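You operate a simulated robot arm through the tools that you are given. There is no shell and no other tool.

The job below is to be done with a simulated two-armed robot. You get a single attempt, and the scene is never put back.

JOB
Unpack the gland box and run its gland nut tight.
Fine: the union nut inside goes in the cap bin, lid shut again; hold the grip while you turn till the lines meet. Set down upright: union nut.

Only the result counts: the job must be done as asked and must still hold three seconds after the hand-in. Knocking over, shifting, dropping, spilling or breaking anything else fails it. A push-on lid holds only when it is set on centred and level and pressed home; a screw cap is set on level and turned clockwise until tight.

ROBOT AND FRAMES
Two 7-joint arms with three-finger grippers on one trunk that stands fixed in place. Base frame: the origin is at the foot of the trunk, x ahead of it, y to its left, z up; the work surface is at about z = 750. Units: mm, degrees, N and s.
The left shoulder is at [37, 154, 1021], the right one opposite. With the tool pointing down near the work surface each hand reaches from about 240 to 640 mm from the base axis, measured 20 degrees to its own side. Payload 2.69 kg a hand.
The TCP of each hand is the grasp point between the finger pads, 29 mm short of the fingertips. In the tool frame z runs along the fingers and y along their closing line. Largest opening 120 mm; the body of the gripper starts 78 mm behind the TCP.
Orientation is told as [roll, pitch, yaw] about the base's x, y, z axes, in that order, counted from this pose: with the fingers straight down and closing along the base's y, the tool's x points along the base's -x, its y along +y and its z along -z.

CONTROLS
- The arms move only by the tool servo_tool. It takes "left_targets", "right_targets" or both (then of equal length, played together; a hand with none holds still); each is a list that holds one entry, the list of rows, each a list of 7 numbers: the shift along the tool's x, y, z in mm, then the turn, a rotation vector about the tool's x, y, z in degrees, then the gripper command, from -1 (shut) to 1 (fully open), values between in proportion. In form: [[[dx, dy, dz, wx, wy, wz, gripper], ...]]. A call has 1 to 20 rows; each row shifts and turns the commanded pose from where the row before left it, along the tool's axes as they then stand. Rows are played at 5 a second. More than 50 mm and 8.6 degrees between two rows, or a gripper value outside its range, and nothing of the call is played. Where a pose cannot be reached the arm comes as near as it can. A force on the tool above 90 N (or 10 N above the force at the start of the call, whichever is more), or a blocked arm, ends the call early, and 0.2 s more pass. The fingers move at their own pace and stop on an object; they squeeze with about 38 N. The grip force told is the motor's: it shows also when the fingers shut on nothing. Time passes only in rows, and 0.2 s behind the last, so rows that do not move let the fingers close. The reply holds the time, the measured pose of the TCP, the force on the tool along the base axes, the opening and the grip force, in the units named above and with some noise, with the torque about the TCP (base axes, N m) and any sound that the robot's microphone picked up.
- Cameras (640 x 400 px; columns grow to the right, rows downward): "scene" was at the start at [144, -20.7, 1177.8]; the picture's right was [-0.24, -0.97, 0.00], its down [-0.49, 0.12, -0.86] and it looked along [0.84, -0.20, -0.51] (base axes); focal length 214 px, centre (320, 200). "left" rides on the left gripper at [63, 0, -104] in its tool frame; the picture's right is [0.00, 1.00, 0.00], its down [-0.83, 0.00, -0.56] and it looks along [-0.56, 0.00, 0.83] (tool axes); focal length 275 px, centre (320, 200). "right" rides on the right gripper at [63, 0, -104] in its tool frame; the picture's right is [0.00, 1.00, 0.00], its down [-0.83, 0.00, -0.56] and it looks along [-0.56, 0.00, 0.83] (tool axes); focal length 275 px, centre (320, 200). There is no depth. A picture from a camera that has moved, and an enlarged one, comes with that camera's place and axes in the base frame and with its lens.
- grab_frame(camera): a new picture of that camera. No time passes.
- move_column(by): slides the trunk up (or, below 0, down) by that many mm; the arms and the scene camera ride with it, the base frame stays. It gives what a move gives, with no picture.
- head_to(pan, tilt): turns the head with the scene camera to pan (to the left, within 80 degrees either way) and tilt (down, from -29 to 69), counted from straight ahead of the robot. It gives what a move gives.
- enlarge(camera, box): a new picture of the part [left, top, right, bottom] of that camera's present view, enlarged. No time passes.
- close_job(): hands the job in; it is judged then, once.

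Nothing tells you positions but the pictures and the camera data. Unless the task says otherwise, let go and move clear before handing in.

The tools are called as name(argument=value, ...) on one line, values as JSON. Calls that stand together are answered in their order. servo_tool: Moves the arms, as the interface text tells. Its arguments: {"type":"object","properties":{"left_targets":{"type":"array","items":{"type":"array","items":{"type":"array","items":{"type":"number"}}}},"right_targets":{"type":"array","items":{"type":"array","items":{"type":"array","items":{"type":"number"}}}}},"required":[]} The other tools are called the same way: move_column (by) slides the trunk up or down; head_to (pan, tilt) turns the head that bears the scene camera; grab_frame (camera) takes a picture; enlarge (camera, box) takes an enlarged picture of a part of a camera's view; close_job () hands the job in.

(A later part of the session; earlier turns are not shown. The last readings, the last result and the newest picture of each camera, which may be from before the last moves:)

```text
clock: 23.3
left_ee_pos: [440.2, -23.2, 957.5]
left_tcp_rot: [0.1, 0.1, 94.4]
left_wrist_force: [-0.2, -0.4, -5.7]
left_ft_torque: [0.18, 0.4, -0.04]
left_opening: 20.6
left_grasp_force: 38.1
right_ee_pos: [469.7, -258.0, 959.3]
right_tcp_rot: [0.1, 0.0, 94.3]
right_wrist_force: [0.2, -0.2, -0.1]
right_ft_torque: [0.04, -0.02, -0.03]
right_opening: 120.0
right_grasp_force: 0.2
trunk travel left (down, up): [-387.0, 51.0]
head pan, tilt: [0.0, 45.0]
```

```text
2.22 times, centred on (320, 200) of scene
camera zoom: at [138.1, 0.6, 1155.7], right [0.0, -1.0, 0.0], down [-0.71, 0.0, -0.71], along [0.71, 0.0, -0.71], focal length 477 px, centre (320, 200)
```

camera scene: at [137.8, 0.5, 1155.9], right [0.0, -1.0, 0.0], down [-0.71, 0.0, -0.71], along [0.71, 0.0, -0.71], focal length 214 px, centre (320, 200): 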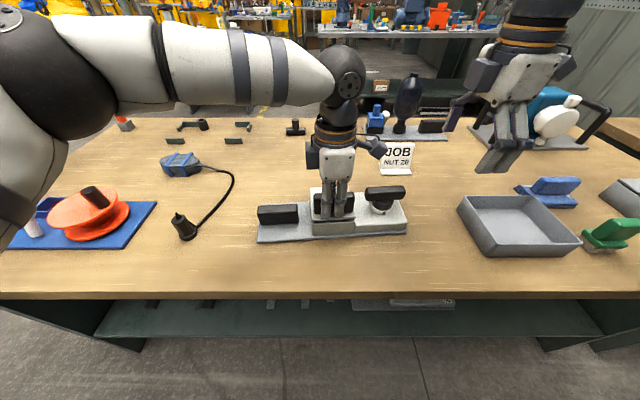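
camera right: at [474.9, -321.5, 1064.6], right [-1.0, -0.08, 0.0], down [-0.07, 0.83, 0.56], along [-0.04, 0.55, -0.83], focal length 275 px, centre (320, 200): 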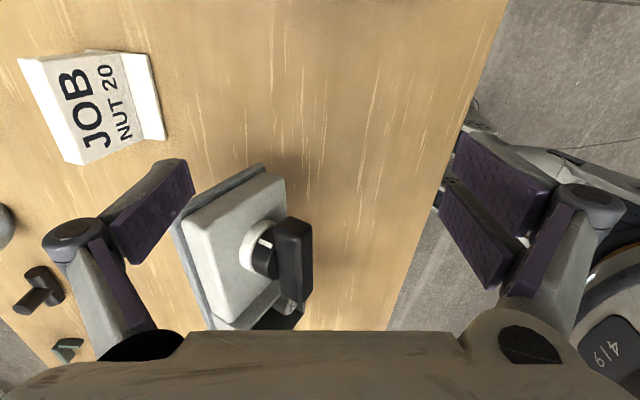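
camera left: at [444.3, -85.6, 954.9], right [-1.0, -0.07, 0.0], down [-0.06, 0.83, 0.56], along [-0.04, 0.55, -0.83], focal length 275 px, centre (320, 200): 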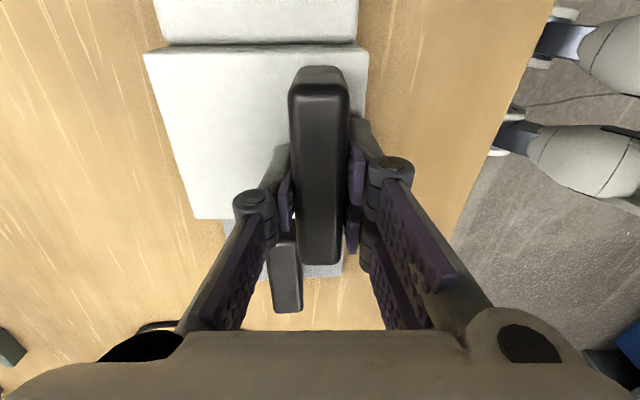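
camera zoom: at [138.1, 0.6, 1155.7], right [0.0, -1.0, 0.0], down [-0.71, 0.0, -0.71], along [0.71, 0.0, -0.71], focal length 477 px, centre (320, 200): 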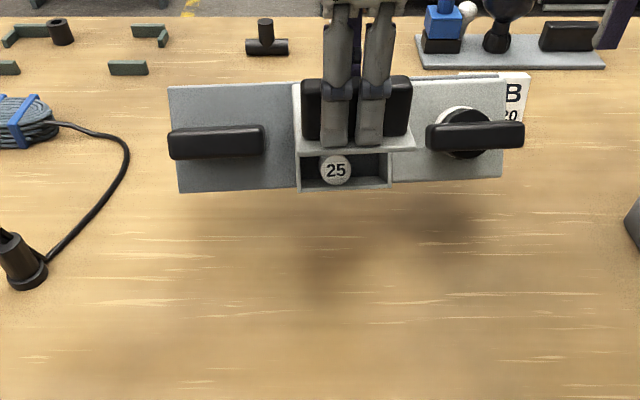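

The whole base has tilted up with the lid — the lid is hinged along its far edge, not a lift-off. I must lower it back along the same path, gently.

servo_tool(left_targets=[[[0, 0, 8, 0, 0, 0, -1], [0, 0, 8, 0, 0, 0, -1], [0, 0, 8, 0, 0, 0, -1], [0, 0, 8, 0, 0, 0, -1], [0, 0, 8, 0, 0, 0, -1], [0, 0, 0, 0, 0, 0, -1]]])

grab_frame(camera="right")

enlarge(camera="scene", box=[180, 110, 460, 290])

```text
clock: 24.7
left_ee_pos: [439.6, -23.3, 917.1]
left_tcp_rot: [-0.1, -0.1, 94.5]
left_wrist_force: [-0.2, -0.4, -4.5]
left_ft_torque: [0.14, 0.39, 0.0]
left_opening: 20.4
left_grasp_force: 38.5
right_ee_pos: [470.3, -258.4, 961.1]
right_tcp_rot: [0.0, 0.1, 94.3]
right_wrist_force: [-0.5, 1.0, 0.3]
right_ft_torque: [-0.02, 0.02, 0.01]
right_opening: 119.9
right_grasp_force: 0.0
trunk travel left (down, up): [-387.0, 51.0]
head pan, tilt: [0.0, 45.0]
```

```text
taken
camera right: at [474.7, -321.5, 1064.8], right [-1.0, -0.08, 0.0], down [-0.07, 0.83, 0.56], along [-0.04, 0.55, -0.83], focal length 275 px, centre (320, 200)
```

right: 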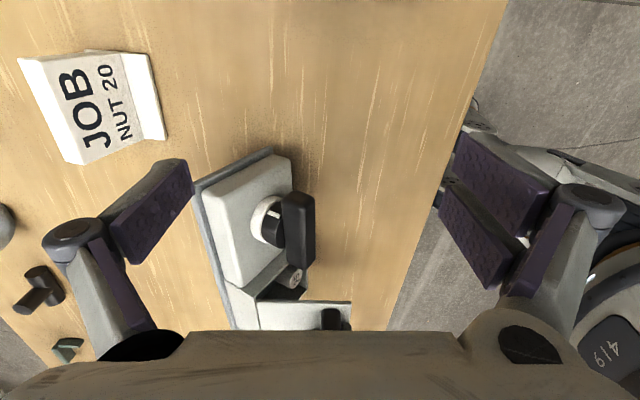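

```text
2.22 times, centred on (320, 200) of scene
camera zoom: at [137.9, 0.5, 1155.8], right [0.0, -1.0, 0.0], down [-0.71, 0.0, -0.71], along [0.71, 0.0, -0.71], focal length 477 px, centre (320, 200)
```

zoom: 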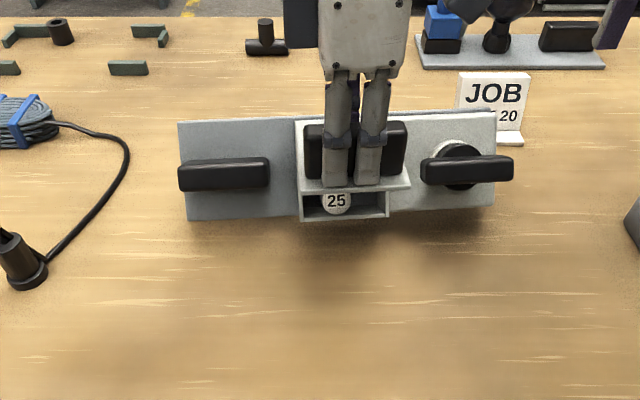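

It is settling back in the same way. I continue lowering in small steps.

servo_tool(left_targets=[[[0, 0, 8, 0, 0, 0, -1], [0, 0, 8, 0, 0, 0, -1], [0, 0, 8, 0, 0, 0, -1], [0, 0, 6, 0, 0, 0, -1], [0, 0, 6, 0, 0, 0, -1], [0, 0, 0, 0, 0, 0, -1]]])

grab_frame(camera="right")

enlarge(camera="scene", box=[180, 110, 460, 290])

```text
clock: 26.1
left_ee_pos: [437.5, -24.2, 885.3]
left_tcp_rot: [-0.3, 0.2, 94.6]
left_wrist_force: [3.4, -3.4, 35.2]
left_ft_torque: [-0.25, -2.91, -0.02]
left_opening: 29.6
left_grasp_force: 38.1
right_ee_pos: [469.0, -258.0, 961.6]
right_tcp_rot: [-0.2, 0.0, 94.1]
right_wrist_force: [0.6, -0.8, 0.3]
right_ft_torque: [0.06, -0.02, -0.03]
right_opening: 120.0
right_grasp_force: 0.0
trunk travel left (down, up): [-387.0, 51.0]
head pan, tilt: [0.0, 45.0]
```

```text
taken
camera right: at [472.4, -321.7, 1066.0], right [-1.0, -0.08, 0.0], down [-0.07, 0.83, 0.56], along [-0.04, 0.55, -0.83], focal length 275 px, centre (320, 200)
```

right: 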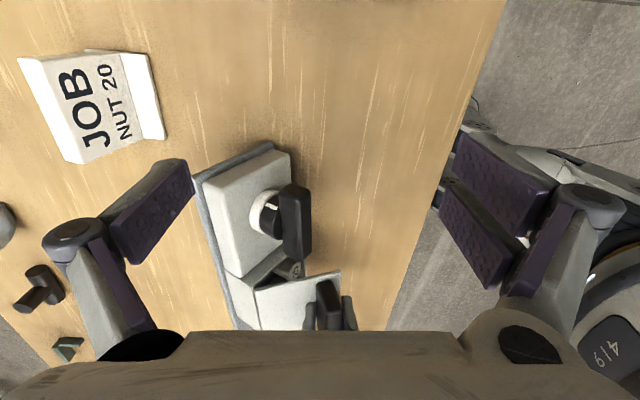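

```text
2.22 times, centred on (320, 200) of scene
camera zoom: at [135.4, 0.4, 1156.3], right [0.0, -1.0, 0.0], down [-0.71, 0.0, -0.71], along [0.71, 0.0, -0.71], focal length 477 px, centre (320, 200)
```

zoom: 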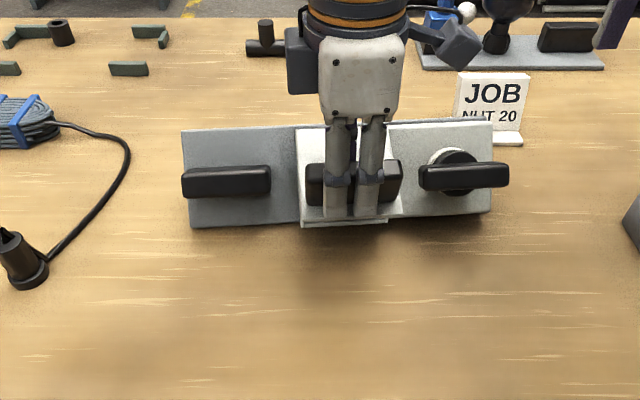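

The base hung from the hinge and its near edge has now touched down about 90 mm too far out, so pressing further only jams it. I relieve the force by raising a little and look again.

servo_tool(left_targets=[[[0, 0, -6, 0, 0, 0, -1], [0, 0, -6, 0, 0, 0, -1], [0, 0, -6, 0, 0, 0, -1], [0, 0, 0, 0, 0, 0, -1]]])

grab_frame(camera="right")

enlarge(camera="right", box=[180, 130, 380, 335])

enlarge(camera="scene", box=[180, 110, 460, 290])

grab_frame(camera="left")

```text
clock: 27.1
left_ee_pos: [438.5, -22.9, 901.4]
left_tcp_rot: [0.0, 0.0, 94.5]
left_wrist_force: [0.8, -0.7, 12.7]
left_ft_torque: [0.51, -0.97, -0.33]
left_opening: 20.8
left_grasp_force: 38.4
right_ee_pos: [468.5, -258.3, 959.9]
right_tcp_rot: [-0.2, -0.1, 94.3]
right_wrist_force: [-0.6, 0.2, 0.1]
right_ft_torque: [-0.03, 0.01, 0.01]
right_opening: 120.0
right_grasp_force: 0.1
trunk travel left (down, up): [-387.0, 51.0]
head pan, tilt: [0.0, 45.0]
```

```text
taken
camera right: at [473.7, -321.5, 1065.2], right [-1.0, -0.08, 0.0], down [-0.07, 0.83, 0.56], along [-0.04, 0.55, -0.83], focal length 275 px, centre (320, 200)
```

right: 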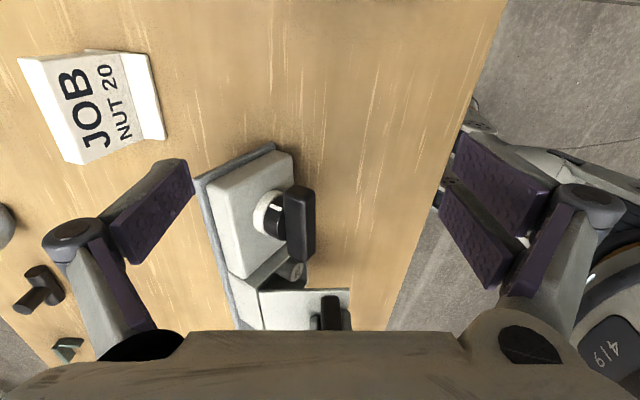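

```text
1.95 times, centred on (280, 232) of right
camera zoom: at [473.7, -321.5, 1065.2], right [-1.0, -0.08, 0.0], down [-0.07, 0.83, 0.56], along [-0.04, 0.55, -0.83], focal length 537 px, centre (398, 137)
```

zoom: 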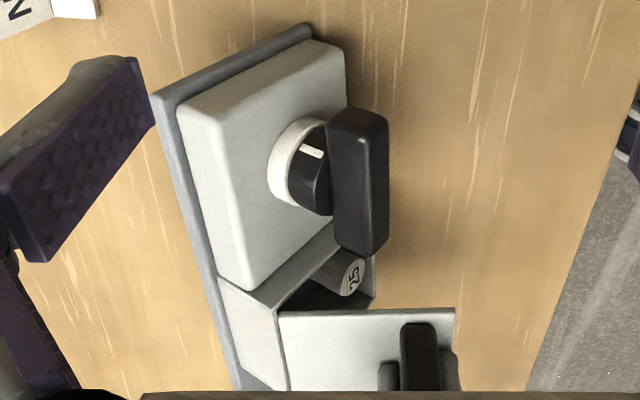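

```text
2.22 times, centred on (320, 200) of scene
camera zoom: at [136.8, 0.5, 1156.0], right [0.0, -1.0, 0.0], down [-0.71, 0.0, -0.71], along [0.71, 0.0, -0.71], focal length 477 px, centre (320, 200)
```

zoom: 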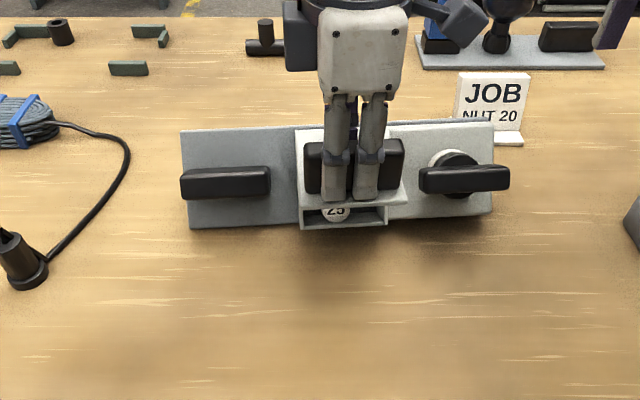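

```text
taken
camera left: at [443.5, -85.0, 1005.2], right [-1.0, -0.07, 0.0], down [-0.06, 0.83, 0.56], along [-0.04, 0.55, -0.83], focal length 275 px, centre (320, 200)
```

left: 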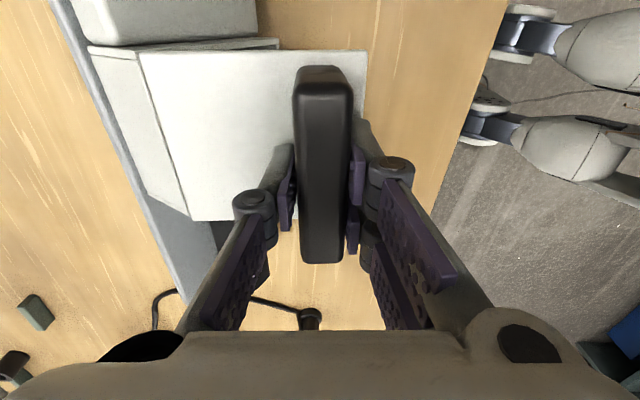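

Now it is clear: the lid is hinged on the far side, the base is light and stands tilted on its near edge about 92 mm further out than before. I'll lift it just clear, carry it back 92 mm toward the robot, then lay it down along an arc.

servo_tool(left_targets=[[[0, 0, -8, 0, 0, 0, -1], [0, 0, -8, 0, 0, 0, -1], [0, 0, -8, 0, 0, 0, -1], [0, 0, -6, 0, 0, 0, -1], [0, 0, 0, 0, 0, 0, -1], [0, 0, 0, 0, 0, 0, -1]]])

enlarge(camera="right", box=[180, 130, 380, 335])

enlarge(camera="scene", box=[180, 110, 460, 290])

```text
clock: 28.5
left_ee_pos: [439.6, -23.2, 931.0]
left_tcp_rot: [0.0, 0.0, 94.4]
left_wrist_force: [1.2, -0.2, -6.1]
left_ft_torque: [0.17, 0.39, -0.02]
left_opening: 20.7
left_grasp_force: 37.8
right_ee_pos: [469.4, -259.1, 959.6]
right_tcp_rot: [0.0, 0.0, 94.2]
right_wrist_force: [0.8, 0.6, 0.3]
right_ft_torque: [-0.01, 0.01, -0.01]
right_opening: 120.0
right_grasp_force: 0.0
trunk travel left (down, up): [-387.0, 51.0]
head pan, tilt: [0.0, 45.0]
```

```text
1.95 times, centred on (280, 232) of right
camera zoom: at [474.7, -321.5, 1064.7], right [-1.0, -0.08, 0.0], down [-0.07, 0.83, 0.56], along [-0.04, 0.55, -0.83], focal length 537 px, centre (398, 137)
```

zoom: 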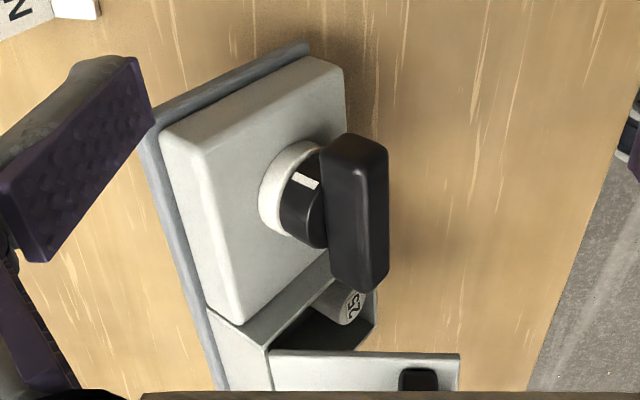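

```text
2.22 times, centred on (320, 200) of scene
camera zoom: at [137.9, 0.5, 1155.8], right [0.0, -1.0, 0.0], down [-0.71, 0.0, -0.71], along [0.71, 0.0, -0.71], focal length 477 px, centre (320, 200)
```

zoom: 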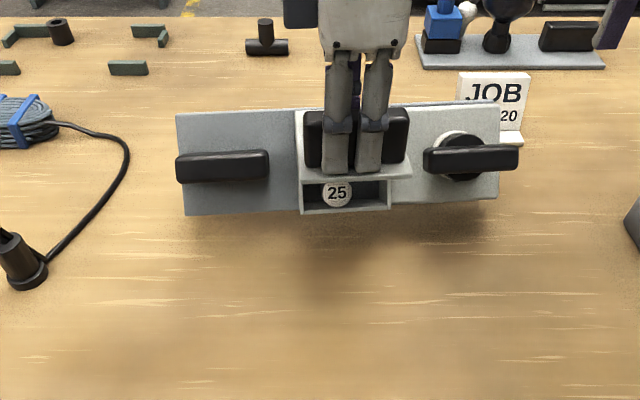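

It hangs free again (about 6 N, level). I carry it 92 mm toward the robot, slowly so it doesn't swing.

servo_tool(left_targets=[[[-0.4, 5, 0, 0, 0, 0, -1], [-0.7, 9, 0, 0, 0, 0, -1], [-0.8, 11, 0, 0, 0, 0, -1], [-0.9, 12, 0, 0, 0, 0, -1], [-0.9, 12, 0, 0, 0, 0, -1], [-0.9, 12, 0, 0, 0, 0, -1], [-0.8, 11, 0, 0, 0, 0, -1], [-0.7, 9, 0, 0, 0, 0, -1], [-0.5, 6, 0, 0, 0, 0, -1], [-0.4, 4.7, 0, 0, 0, 0, -1], [0, 0, 0, 0, 0, 0, -1], [0, 0, 0, 0, 0, 0, -1], [0, 0, 0, 0, 0, 0, -1]]])

grab_frame(camera="right")

grab_frame(camera="scene")

```text
clock: 31.3
left_ee_pos: [348.1, -23.7, 930.7]
left_tcp_rot: [0.1, 0.1, 94.5]
left_wrist_force: [1.1, -0.4, -4.5]
left_ft_torque: [0.17, 0.4, -0.02]
left_opening: 20.7
left_grasp_force: 38.2
right_ee_pos: [470.3, -258.3, 960.4]
right_tcp_rot: [0.0, 0.0, 94.3]
right_wrist_force: [-0.6, 0.0, -0.4]
right_ft_torque: [0.0, 0.03, -0.03]
right_opening: 119.9
right_grasp_force: 0.1
trunk travel left (down, up): [-387.0, 51.0]
head pan, tilt: [0.0, 45.0]
```

```text
taken
camera right: at [474.7, -321.5, 1064.8], right [-1.0, -0.08, 0.0], down [-0.07, 0.83, 0.56], along [-0.04, 0.55, -0.83], focal length 275 px, centre (320, 200)
```

right: 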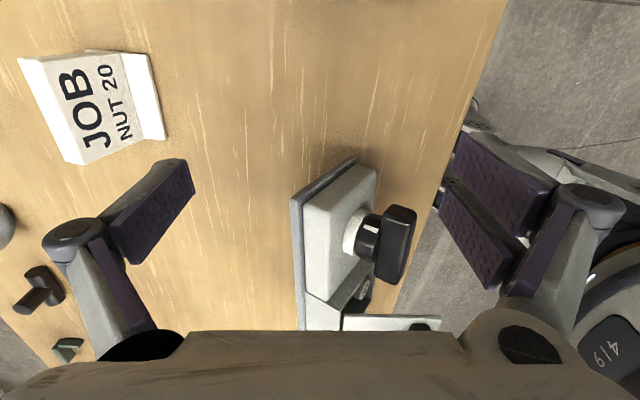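

```text
taken
camera scene: at [137.8, 0.5, 1155.8], right [0.0, -1.0, 0.0], down [-0.71, 0.0, -0.71], along [0.71, 0.0, -0.71], focal length 214 px, centre (320, 200)
```

scene: 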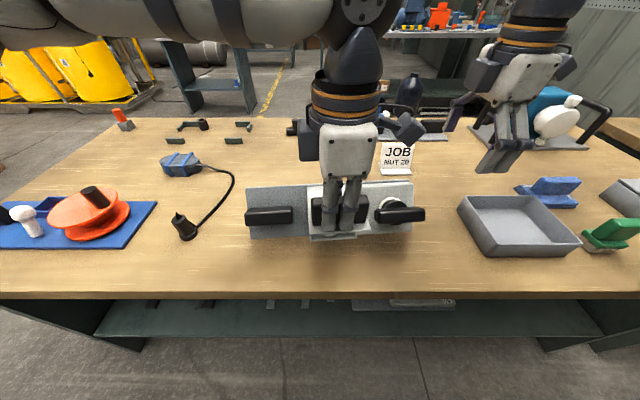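

The near edge is now back above its original line (x≈426 at the right end). I lower until it touches.

servo_tool(left_targets=[[[0, 0, 5, 0, 0, 0, -1], [0, 0, 5, 0, 0, 0, -1], [0, 0, 5, 0, 0, 0, -1], [0, 0, 3, 0, 0, 0, -1], [0, 0, 0, 0, 0, 0, -1], [0, 0, 0, 0, 0, 0, -1]]])

enlarge(camera="right", box=[260, 130, 460, 335])

enlarge(camera="scene", box=[220, 150, 440, 290])

```text
clock: 32.7
left_ee_pos: [346.4, -24.4, 912.4]
left_tcp_rot: [0.0, 0.0, 94.5]
left_wrist_force: [-0.2, 0.8, -4.7]
left_ft_torque: [0.16, 0.39, -0.01]
left_opening: 20.5
left_grasp_force: 37.9
right_ee_pos: [468.8, -258.6, 960.1]
right_tcp_rot: [0.0, 0.0, 94.2]
right_wrist_force: [0.2, -0.5, 0.1]
right_ft_torque: [0.01, 0.02, 0.0]
right_opening: 120.1
right_grasp_force: 0.0
trunk travel left (down, up): [-387.0, 51.0]
head pan, tilt: [0.0, 45.0]
```

```text
1.95 times, centred on (360, 232) of right
camera zoom: at [474.6, -321.5, 1064.8], right [-1.0, -0.08, 0.0], down [-0.07, 0.83, 0.56], along [-0.04, 0.55, -0.83], focal length 537 px, centre (242, 137)
```

zoom: 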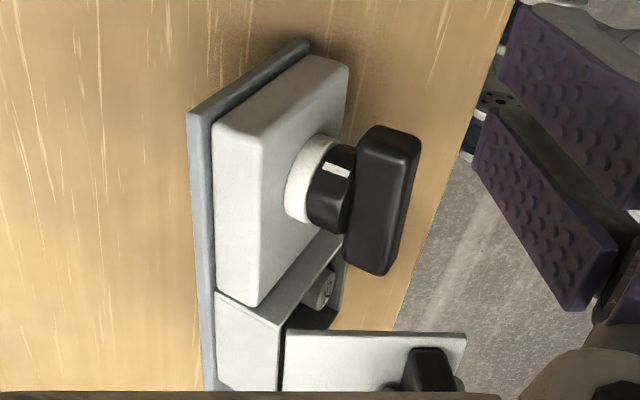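

```text
2.86 times, centred on (330, 220) of scene
camera zoom: at [137.8, 0.5, 1155.8], right [0.0, -1.0, 0.0], down [-0.71, 0.0, -0.71], along [0.71, 0.0, -0.71], focal length 613 px, centre (291, 143)
```

zoom: 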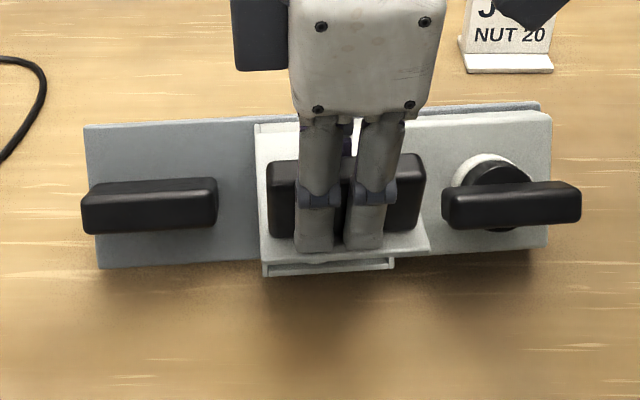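

Still hanging free. I lower a few millimetres more to touch down.

servo_tool(left_targets=[[[0, 0, 2, 0, 0, 0, -1], [0, 0, 2, 0, 0, 0, -1], [0, 0, 2, 0, 0, 0, -1], [0, 0, 0, 0, 0, 0, -1]]])

```text
clock: 33.7
left_ee_pos: [347.8, -23.3, 907.0]
left_tcp_rot: [0.0, 0.0, 94.4]
left_wrist_force: [0.2, 0.7, -5.2]
left_ft_torque: [0.1, 0.35, 0.01]
left_opening: 20.6
left_grasp_force: 38.0
right_ee_pos: [469.8, -259.0, 960.5]
right_tcp_rot: [0.0, 0.0, 94.3]
right_wrist_force: [0.0, -0.3, 0.3]
right_ft_torque: [0.0, -0.04, -0.02]
right_opening: 120.0
right_grasp_force: 0.0
trunk travel left (down, up): [-387.0, 51.0]
head pan, tilt: [0.0, 45.0]
```

servo_tool(left_targets=[[[0, 0, 2, 0, 0, 0, -1], [0, 0, 2, 0, 0, 0, -1], [0, 0, 0, 0, 0, 0, -1]]])

enlarge(camera="right", box=[260, 130, 460, 335])

```text
clock: 34.5
left_ee_pos: [348.5, -23.8, 902.9]
left_tcp_rot: [0.1, 0.1, 94.6]
left_wrist_force: [0.9, 1.5, 3.9]
left_ft_torque: [-0.29, -0.4, -0.01]
left_opening: 20.5
left_grasp_force: 37.7
right_ee_pos: [468.4, -257.8, 960.8]
right_tcp_rot: [-0.1, 0.0, 94.3]
right_wrist_force: [0.8, -0.2, -0.1]
right_ft_torque: [0.0, 0.01, 0.01]
right_opening: 120.0
right_grasp_force: 0.1
trunk travel left (down, up): [-387.0, 51.0]
head pan, tilt: [0.0, 45.0]
```

```text
1.95 times, centred on (360, 232) of right
camera zoom: at [474.2, -321.3, 1065.2], right [-1.0, -0.08, 0.0], down [-0.07, 0.83, 0.56], along [-0.04, 0.55, -0.83], focal length 537 px, centre (242, 137)
```

zoom: 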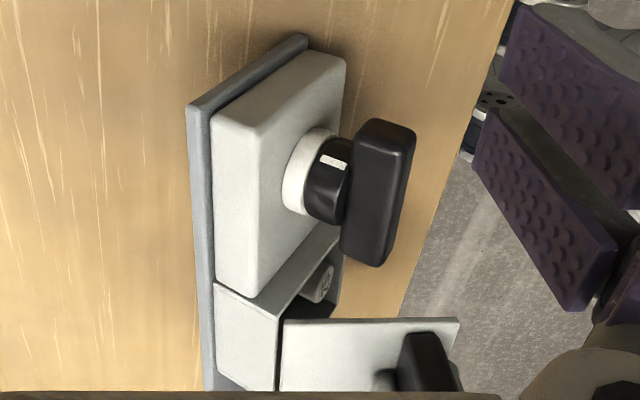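

Touchdown at TCP z≈903 with the near edge on its original line. Now I follow the arc, outward and down, in small chunks.

servo_tool(left_targets=[[[0.73, -9.47, 1.1, 0, 0, 0, -1], [0.73, -9.47, 2.0, 0, 0, 0, -1], [0.71, -9.17, 2.8, 0, 0, 0, -1], [0, 0, 0, 0, 0, 0, -1]]])

enlarge(camera="right", box=[260, 130, 460, 335])

enlarge(camera="scene", box=[220, 150, 440, 290])

```text
clock: 35.5
left_ee_pos: [375.0, -23.1, 896.1]
left_tcp_rot: [0.0, 0.0, 94.6]
left_wrist_force: [3.5, 2.1, 3.6]
left_ft_torque: [-0.01, -0.49, 0.22]
left_opening: 20.7
left_grasp_force: 38.5
right_ee_pos: [469.3, -258.5, 960.2]
right_tcp_rot: [-0.2, -0.1, 94.2]
right_wrist_force: [0.1, 0.6, -0.1]
right_ft_torque: [-0.04, -0.01, -0.02]
right_opening: 120.3
right_grasp_force: 0.1
trunk travel left (down, up): [-387.0, 51.0]
head pan, tilt: [0.0, 45.0]
```

```text
1.95 times, centred on (360, 232) of right
camera zoom: at [474.4, -321.2, 1065.1], right [-1.0, -0.08, 0.0], down [-0.07, 0.83, 0.56], along [-0.04, 0.55, -0.83], focal length 537 px, centre (242, 137)
```

zoom: 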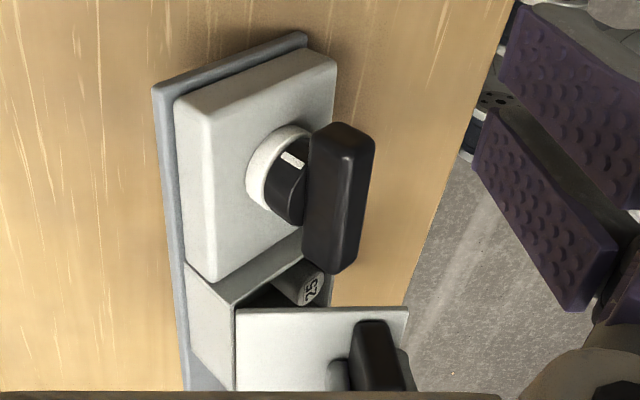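

```text
2.86 times, centred on (330, 220) of scene
camera zoom: at [137.5, 0.9, 1155.9], right [0.0, -1.0, 0.0], down [-0.71, 0.0, -0.71], along [0.71, 0.0, -0.71], focal length 613 px, centre (291, 143)
```

zoom: 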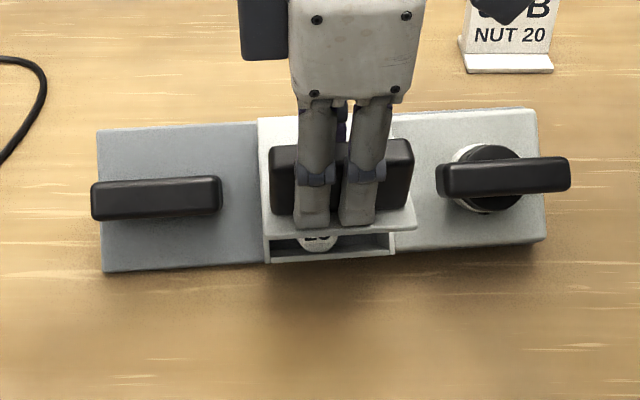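

The near corner has stayed put and the base is laying down as intended. I continue the arc.

servo_tool(left_targets=[[[0.69, -8.97, 3.6, 0, 0, 0, -1], [0.67, -8.67, 4.3, 0, 0, 0, -1], [0.64, -8.28, 5.0, 0, 0, 0, -1], [0, 0, 0, 0, 0, 0, -1]]])

enlarge(camera="right", box=[260, 130, 460, 335])

enlarge(camera="scene", box=[220, 150, 440, 290])

```text
clock: 36.5
left_ee_pos: [400.9, -23.4, 883.6]
left_tcp_rot: [0.1, 0.0, 94.6]
left_wrist_force: [-0.5, 1.1, -3.2]
left_ft_torque: [-0.09, 0.14, 0.07]
left_opening: 20.6
left_grasp_force: 37.8
right_ee_pos: [468.7, -257.5, 960.1]
right_tcp_rot: [0.1, -0.1, 94.3]
right_wrist_force: [0.5, -0.1, 0.3]
right_ft_torque: [-0.01, -0.01, -0.01]
right_opening: 120.0
right_grasp_force: 0.2
trunk travel left (down, up): [-387.0, 51.0]
head pan, tilt: [0.0, 45.0]
```

```text
1.95 times, centred on (360, 232) of right
camera zoom: at [474.6, -321.4, 1064.8], right [-1.0, -0.08, 0.0], down [-0.07, 0.83, 0.56], along [-0.04, 0.55, -0.83], focal length 537 px, centre (242, 137)
```

zoom: 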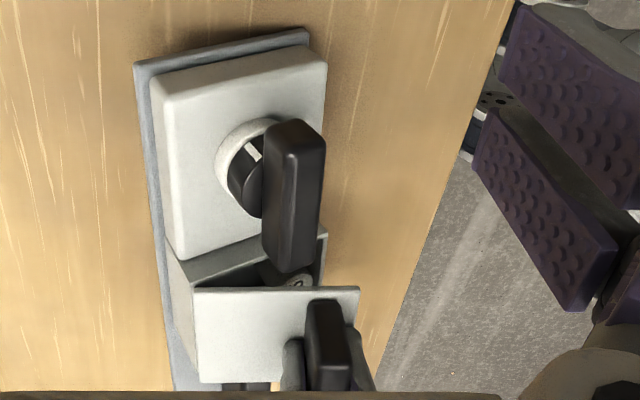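

```text
2.86 times, centred on (330, 220) of scene
camera zoom: at [137.8, 0.6, 1155.8], right [0.0, -1.0, 0.0], down [-0.71, 0.0, -0.71], along [0.71, 0.0, -0.71], focal length 613 px, centre (291, 143)
```

zoom: 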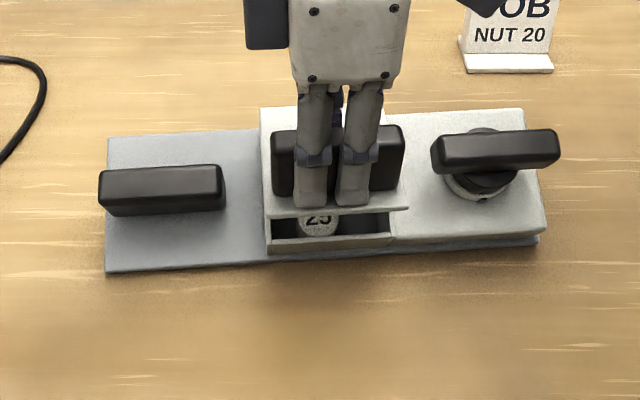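

It is coming down well, about 40° of tilt gone. I continue the arc.

servo_tool(left_targets=[[[0.6, -7.8, 5.8, 0, 0, 0, -1], [0.57, -7.4, 6.5, 0, 0, 0, -1], [0.52, -6.7, 7.2, 0, 0, 0, -1], [0, 0, 0, 0, 0, 0, -1]]])

enlarge(camera="right", box=[260, 130, 460, 335])

enlarge(camera="scene", box=[220, 150, 440, 290])

```text
clock: 37.5
left_ee_pos: [424.7, -23.0, 865.3]
left_tcp_rot: [-0.1, 0.0, 94.4]
left_wrist_force: [0.4, -1.0, -2.8]
left_ft_torque: [-0.12, 0.14, 0.09]
left_opening: 20.6
left_grasp_force: 37.8
right_ee_pos: [469.3, -257.1, 960.9]
right_tcp_rot: [0.0, 0.0, 94.4]
right_wrist_force: [0.8, 0.3, 0.3]
right_ft_torque: [-0.01, -0.01, -0.01]
right_opening: 119.9
right_grasp_force: 0.0
trunk travel left (down, up): [-387.0, 51.0]
head pan, tilt: [0.0, 45.0]
```

```text
1.95 times, centred on (360, 232) of right
camera zoom: at [474.6, -321.5, 1064.9], right [-1.0, -0.08, 0.0], down [-0.07, 0.83, 0.56], along [-0.04, 0.55, -0.83], focal length 537 px, centre (242, 137)
```

zoom: 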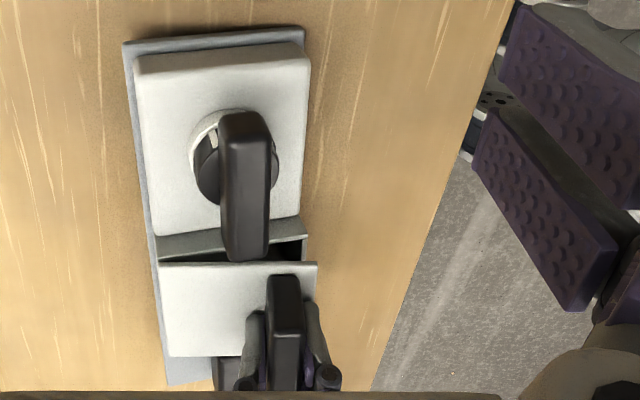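

```text
2.86 times, centred on (330, 220) of scene
camera zoom: at [137.7, 0.5, 1155.9], right [0.0, -1.0, 0.0], down [-0.71, 0.0, -0.71], along [0.71, 0.0, -0.71], focal length 613 px, centre (291, 143)
```

zoom: 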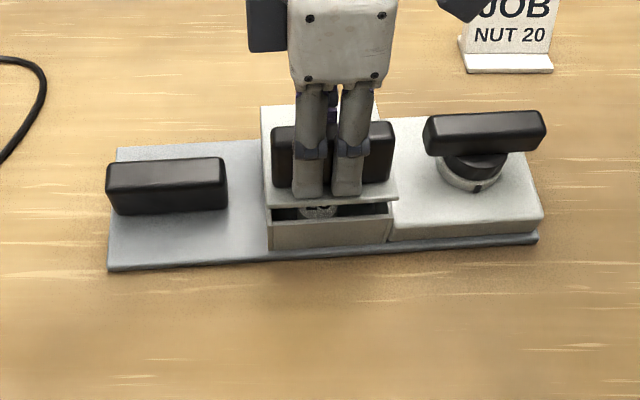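

Nearly flat now. I finish the last 20 mm of the arc to the original closed pose.

servo_tool(left_targets=[[[0.47, -6.1, 7.7, 0, 0, 0, -1], [0.34, -4.4, 6.5, 0, 0, 0, -1], [0.25, -3.5, 5.0, 0, 0, 0, -1], [0, 0, 0, 0, 0, 0, -1]]])

enlarge(camera="right", box=[260, 130, 460, 335])

enlarge(camera="scene", box=[220, 150, 440, 290])

```text
clock: 38.5
left_ee_pos: [438.7, -22.5, 845.9]
left_tcp_rot: [0.1, 0.1, 94.6]
left_wrist_force: [-0.8, -0.2, -3.4]
left_ft_torque: [0.18, 0.21, 0.0]
left_opening: 20.7
left_grasp_force: 38.0
right_ee_pos: [469.4, -258.6, 960.1]
right_tcp_rot: [-0.1, 0.0, 94.4]
right_wrist_force: [0.0, 0.3, 0.4]
right_ft_torque: [-0.01, 0.01, 0.01]
right_opening: 119.9
right_grasp_force: 0.1
trunk travel left (down, up): [-387.0, 51.0]
head pan, tilt: [0.0, 45.0]
```

```text
1.95 times, centred on (360, 232) of right
camera zoom: at [474.6, -321.5, 1064.9], right [-1.0, -0.08, 0.0], down [-0.07, 0.83, 0.56], along [-0.04, 0.55, -0.83], focal length 537 px, centre (242, 137)
```

zoom: 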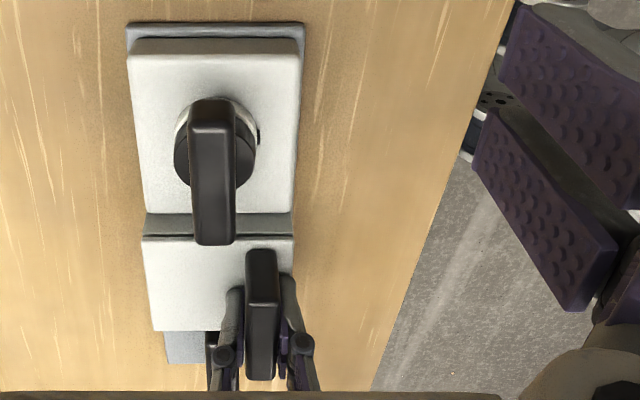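

```text
2.86 times, centred on (330, 220) of scene
camera zoom: at [137.7, 0.6, 1155.8], right [0.0, -1.0, 0.0], down [-0.71, 0.0, -0.71], along [0.71, 0.0, -0.71], focal length 613 px, centre (291, 143)
```

zoom: 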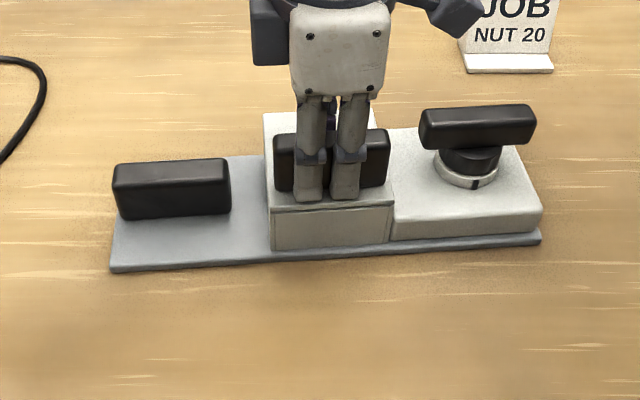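

The base is flat again within about 2 mm of where it stood. New plan: the left hand holds the grip near its outer end to pin the base, while the right hand grips the lid handle by its two ends so the lid can pivot as it swings open about its far hinge. First I set the lid down and move the left hand to the grip.

servo_tool(left_targets=[[[0, 0, 1.5, 0, 0, 0, -1], [0, 0, 0, 0, 0, 0, -1], [0, 0, 0, 0, 0, 0, -0.3], [0, 0, 0, 0, 0, 0, 0.3], [0, 0, 0, 0, 0, 0, 1], [0, 0, -20, 0, 0, 0, 1], [0, 0, -40, 0, 0, 0, 1], [-29, -7.8, 0, 0, 0, 0, 1], [-29, -7.8, 0, 0, 0, 0, 1], [-29, -7.8, 0, 0, 0, 0, 1], [-29, -7.8, 0, 0, 0, 0, 1], [-24, 0, 0, 0, 0, 0, 1], [0, 0, 0, 0, 0, 0, 1]]])

grab_frame(camera="left")

enlarge(camera="right", box=[240, 130, 380, 335])

enlarge(camera="scene", box=[220, 150, 440, 290])

```text
clock: 41.3
left_ee_pos: [457.4, 117.4, 904.1]
left_tcp_rot: [0.1, 0.0, 94.5]
left_wrist_force: [0.7, 0.6, 0.2]
left_ft_torque: [-0.01, -0.02, -0.02]
left_opening: 120.0
left_grasp_force: 0.0
right_ee_pos: [468.5, -257.5, 960.4]
right_tcp_rot: [-0.1, 0.0, 94.3]
right_wrist_force: [-0.7, 0.0, -0.7]
right_ft_torque: [-0.01, -0.01, -0.03]
right_opening: 120.1
right_grasp_force: 0.0
trunk travel left (down, up): [-387.0, 51.0]
head pan, tilt: [0.0, 45.0]
```

```text
taken
camera left: at [463.1, 56.0, 1007.6], right [-1.0, -0.07, 0.0], down [-0.06, 0.83, 0.56], along [-0.04, 0.55, -0.83], focal length 275 px, centre (320, 200)
```

left: 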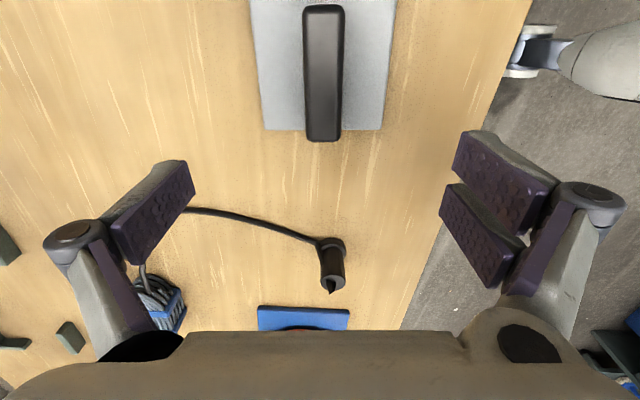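

```text
1.95 times, centred on (310, 232) of right
camera zoom: at [474.4, -321.5, 1064.9], right [-1.0, -0.08, 0.0], down [-0.07, 0.83, 0.56], along [-0.04, 0.55, -0.83], focal length 537 px, centre (340, 137)
```

zoom: 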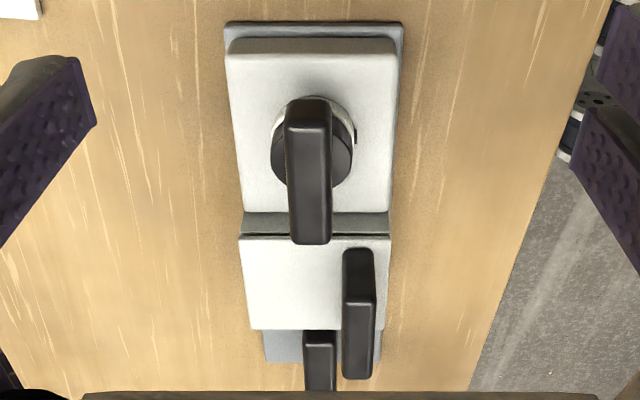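

```text
2.86 times, centred on (330, 220) of scene
camera zoom: at [137.6, 0.5, 1155.9], right [0.0, -1.0, 0.0], down [-0.71, 0.0, -0.71], along [0.71, 0.0, -0.71], focal length 613 px, centre (291, 143)
```

zoom: 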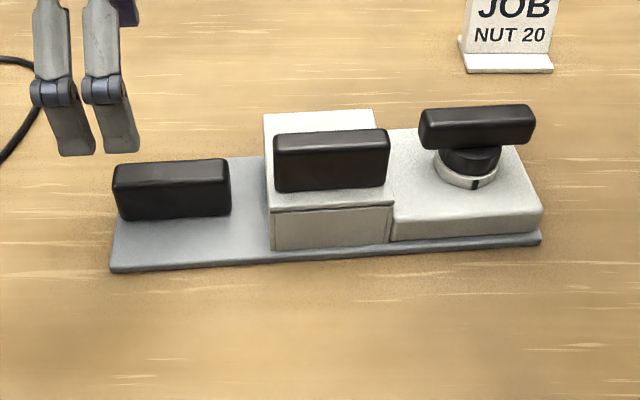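

The box is closed and steady. I centre the left hand over the grip (3 mm toward tool +y) and lower to check.

servo_tool(left_targets=[[[-4, 3.1, 20, 0, 0, 0, 1], [0, 0, 30, 0, 0, 0, 1], [0, 0, 25, 0, 0, 0, 1], [0, 0, 15, 0, 0, 0, 1], [0, 0, 0, 0, 0, 0, 1]]])

grab_frame(camera="left")

```text
clock: 42.5
left_ee_pos: [454.4, 122.2, 814.4]
left_tcp_rot: [0.1, -0.1, 94.5]
left_wrist_force: [-0.3, -0.4, 0.0]
left_ft_torque: [0.01, 0.0, -0.02]
left_opening: 120.0
left_grasp_force: 0.1
right_ee_pos: [468.8, -258.0, 959.8]
right_tcp_rot: [-0.1, 0.0, 94.3]
right_wrist_force: [0.4, -0.2, -0.2]
right_ft_torque: [0.03, 0.02, 0.02]
right_opening: 119.9
right_grasp_force: 0.1
trunk travel left (down, up): [-387.0, 51.0]
head pan, tilt: [0.0, 45.0]
```

```text
taken
camera left: at [459.6, 60.6, 918.0], right [-1.0, -0.07, 0.0], down [-0.06, 0.83, 0.56], along [-0.04, 0.55, -0.83], focal length 275 px, centre (320, 200)
```

left: 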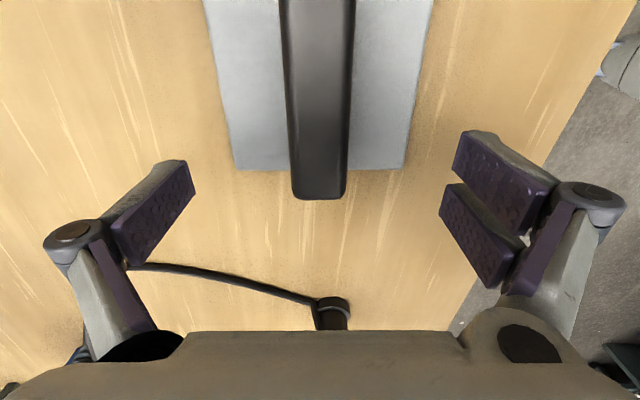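

The grip is centred. I lower to just above the plate and close on it.

servo_tool(left_targets=[[[0, -0.7, 10, 0, 0, 0, 1], [0, 0, 8, 0, 0, 0, 1], [0, 0, 2, 0, 0, 0, 1], [0, 0, 0, 0, 0, 0, 0], [0, 0, 0, 0, 0, 0, -0.5], [0, 0, 0, 0, 0, 0, -0.7], [0, 0, 0, 0, 0, 0, -1], [0, 0, 0, 0, 0, 0, -1], [0, 0, 0, 0, 0, 0, -1]]])

grab_frame(camera="left")

enlarge(camera="scene", box=[220, 150, 440, 290])

```text
clock: 44.5
left_ee_pos: [455.2, 123.2, 793.1]
left_tcp_rot: [0.1, 0.0, 94.5]
left_wrist_force: [-0.4, -0.3, 0.0]
left_ft_torque: [0.1, 0.01, -0.05]
left_opening: 27.5
left_grasp_force: 37.8
right_ee_pos: [468.4, -257.7, 959.6]
right_tcp_rot: [-0.1, 0.0, 94.3]
right_wrist_force: [0.6, -0.1, -0.6]
right_ft_torque: [0.0, 0.0, 0.0]
right_opening: 119.9
right_grasp_force: 0.0
trunk travel left (down, up): [-387.0, 51.0]
head pan, tilt: [0.0, 45.0]
```

```text
taken
camera left: at [460.2, 60.4, 897.5], right [-1.0, -0.07, 0.0], down [-0.06, 0.83, 0.56], along [-0.04, 0.55, -0.83], focal length 275 px, centre (320, 200)
```

left: 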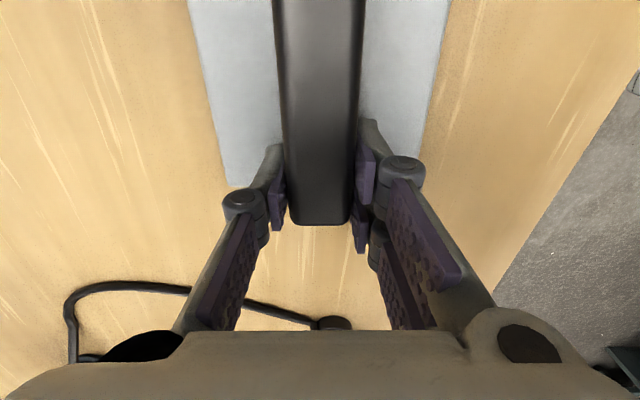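

```text
2.86 times, centred on (330, 220) of scene
camera zoom: at [137.5, 0.6, 1155.9], right [0.0, -1.0, 0.0], down [-0.71, 0.0, -0.71], along [0.71, 0.0, -0.71], focal length 613 px, centre (291, 143)
```

zoom: 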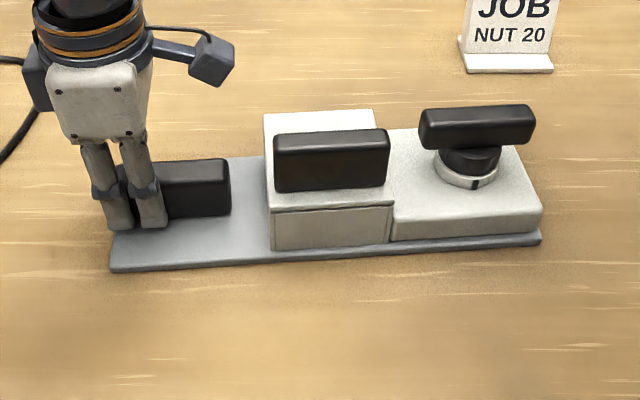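

The left hand holds the grip firmly. Now I turn the right hand to yaw ~4.4° and bring it over the lid handle.

servo_tool(right_targets=[[[0, 0, 0, 0, 0, 8.18, 1], [0, 0, 0, 0, 0, 8.18, 1], [0, 0, 0, 0, 0, 8.18, 1], [0, 0, 0, 0, 0, 8.18, 1], [0, 0, 0, 0, 0, 8.18, 1], [0, 0, 0, 0, 0, 8.18, 1], [0, 0, 0, 0, 0, 8.18, 1], [0, 0, 0, 0, 0, 8.18, 1], [0, 0, 0, 0, 0, 8.18, 1], [0, 0, 0, 0, 0, 8.18, 1], [0, 0, 0, 0, 0, 8.18, 1], [1.75, 39.2, 0, 0, 0, 0, 1], [1.75, 39.2, 0, 0, 0, 0, 1], [1.75, 39.2, 5, 0, 0, 0, 1], [1.75, 39.2, 10, 0, 0, 0, 1], [1.75, 39.2, 10, 0, 0, 0, 1], [1.75, 39.2, 15, 0, 0, 0, 1], [0, 0, 0, 0, 0, 0, 1]]])

grab_frame(camera="right")

grab_frame(camera="scene")

```text
clock: 48.3
left_ee_pos: [455.5, 123.0, 793.0]
left_tcp_rot: [0.0, 0.0, 94.6]
left_wrist_force: [0.4, 1.3, 0.2]
left_ft_torque: [0.01, -0.33, -0.02]
left_opening: 27.8
left_grasp_force: 37.8
right_ee_pos: [447.9, -21.2, 919.9]
right_tcp_rot: [0.4, -0.2, 4.2]
right_wrist_force: [1.0, -0.6, 5.4]
right_ft_torque: [0.33, -0.07, -0.11]
right_opening: 120.5
right_grasp_force: 0.2
right hand out of reach, approached as far as the arm can: row 14, 15
trunk travel left (down, up): [-387.0, 51.0]
head pan, tilt: [0.0, 45.0]
```

```text
taken
camera right: at [385.7, -28.2, 1023.3], right [-0.08, 1.0, 0.0], down [0.83, 0.06, 0.56], along [0.56, 0.05, -0.83], focal length 275 px, centre (320, 200)
```

right: 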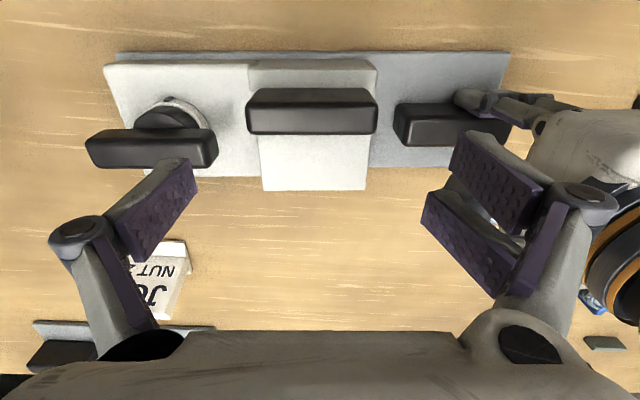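

```text
taken
camera scene: at [137.7, 16.4, 1159.2], right [0.19, -0.98, 0.0], down [-0.67, -0.13, -0.73], along [0.72, 0.14, -0.68], focal length 214 px, centre (320, 200)
```

scene: 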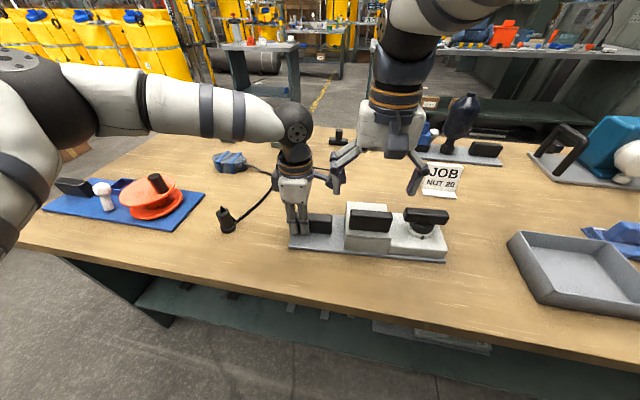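

The right arm brushed the left wrist camera and nudged the head aside. I back the right hand off in -y, narrow its opening, and turn the head away to the left.

servo_tool(right_targets=[[[0, -10, -3, 0, 0, 0, 0.75], [0, -10, -3, 0, 0, 0, 0.75], [0, 0, 0, 0, 0, 0, 0.75]]])

head_to(pan=30, tilt=45)

grab_frame(camera="scene")

grab_frame(camera="right")

grab_frame(camera="left")

```text
clock: 49.1
left_ee_pos: [454.8, 121.9, 795.4]
left_tcp_rot: [0.1, -0.1, 94.4]
left_wrist_force: [0.4, 0.0, 0.6]
left_ft_torque: [0.1, 0.04, -0.04]
left_opening: 27.5
left_grasp_force: 37.7
right_ee_pos: [449.3, -45.2, 923.7]
right_tcp_rot: [0.0, -0.1, 4.3]
right_wrist_force: [-0.3, 1.0, 0.2]
right_ft_torque: [0.01, 0.0, -0.02]
right_opening: 105.0
right_grasp_force: 0.1
trunk travel left (down, up): [-387.0, 51.0]
head pan, tilt: [0.0, 45.0]
```

```text
clock: 50.0
left_ee_pos: [455.1, 122.4, 793.7]
left_tcp_rot: [0.0, 0.0, 94.5]
left_wrist_force: [-0.8, 0.1, -0.8]
left_ft_torque: [0.1, 0.03, -0.12]
left_opening: 27.8
left_grasp_force: 38.1
right_ee_pos: [450.3, -43.6, 923.3]
right_tcp_rot: [0.0, -0.1, 4.3]
right_wrist_force: [0.4, 0.4, 0.2]
right_ft_torque: [0.01, -0.01, 0.0]
right_opening: 104.8
right_grasp_force: 0.1
trunk travel left (down, up): [-387.0, 51.0]
head pan, tilt: [30.0, 45.0]
```

```text
taken
camera scene: at [126.8, 41.2, 1155.9], right [0.5, -0.87, 0.0], down [-0.61, -0.35, -0.71], along [0.61, 0.35, -0.71], focal length 214 px, centre (320, 200)
```

scene: 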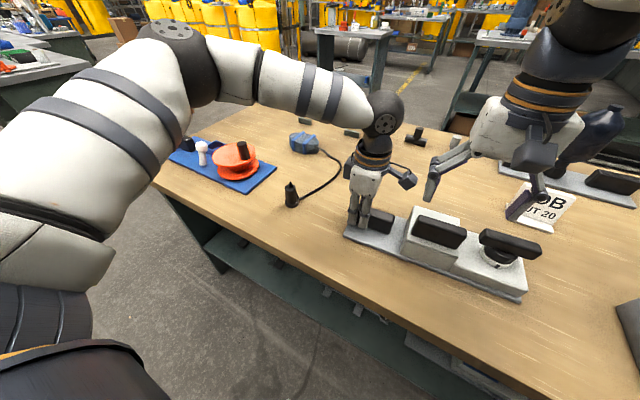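

```text
taken
camera right: at [386.9, -48.9, 1028.3], right [-0.08, 1.0, 0.0], down [0.83, 0.07, 0.56], along [0.56, 0.04, -0.83], focal length 275 px, centre (320, 200)
```

right: 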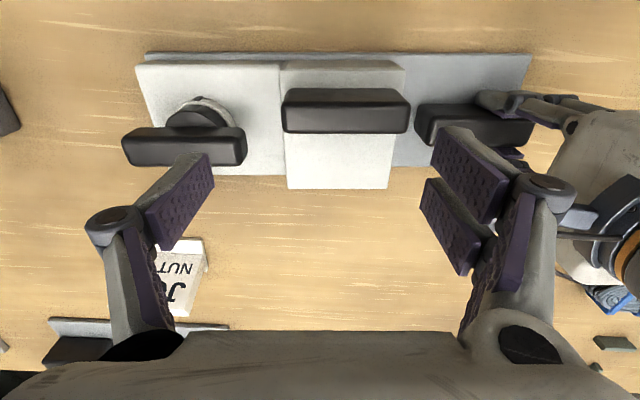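

```text
taken
camera left: at [460.3, 60.4, 897.5], right [-1.0, -0.07, 0.0], down [-0.06, 0.83, 0.56], along [-0.04, 0.55, -0.83], focal length 275 px, centre (320, 200)
```

left: 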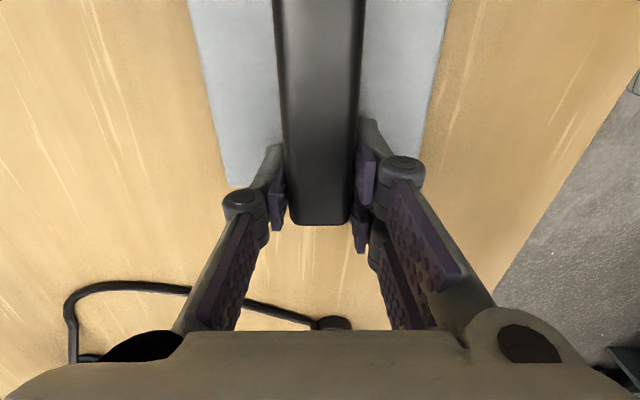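

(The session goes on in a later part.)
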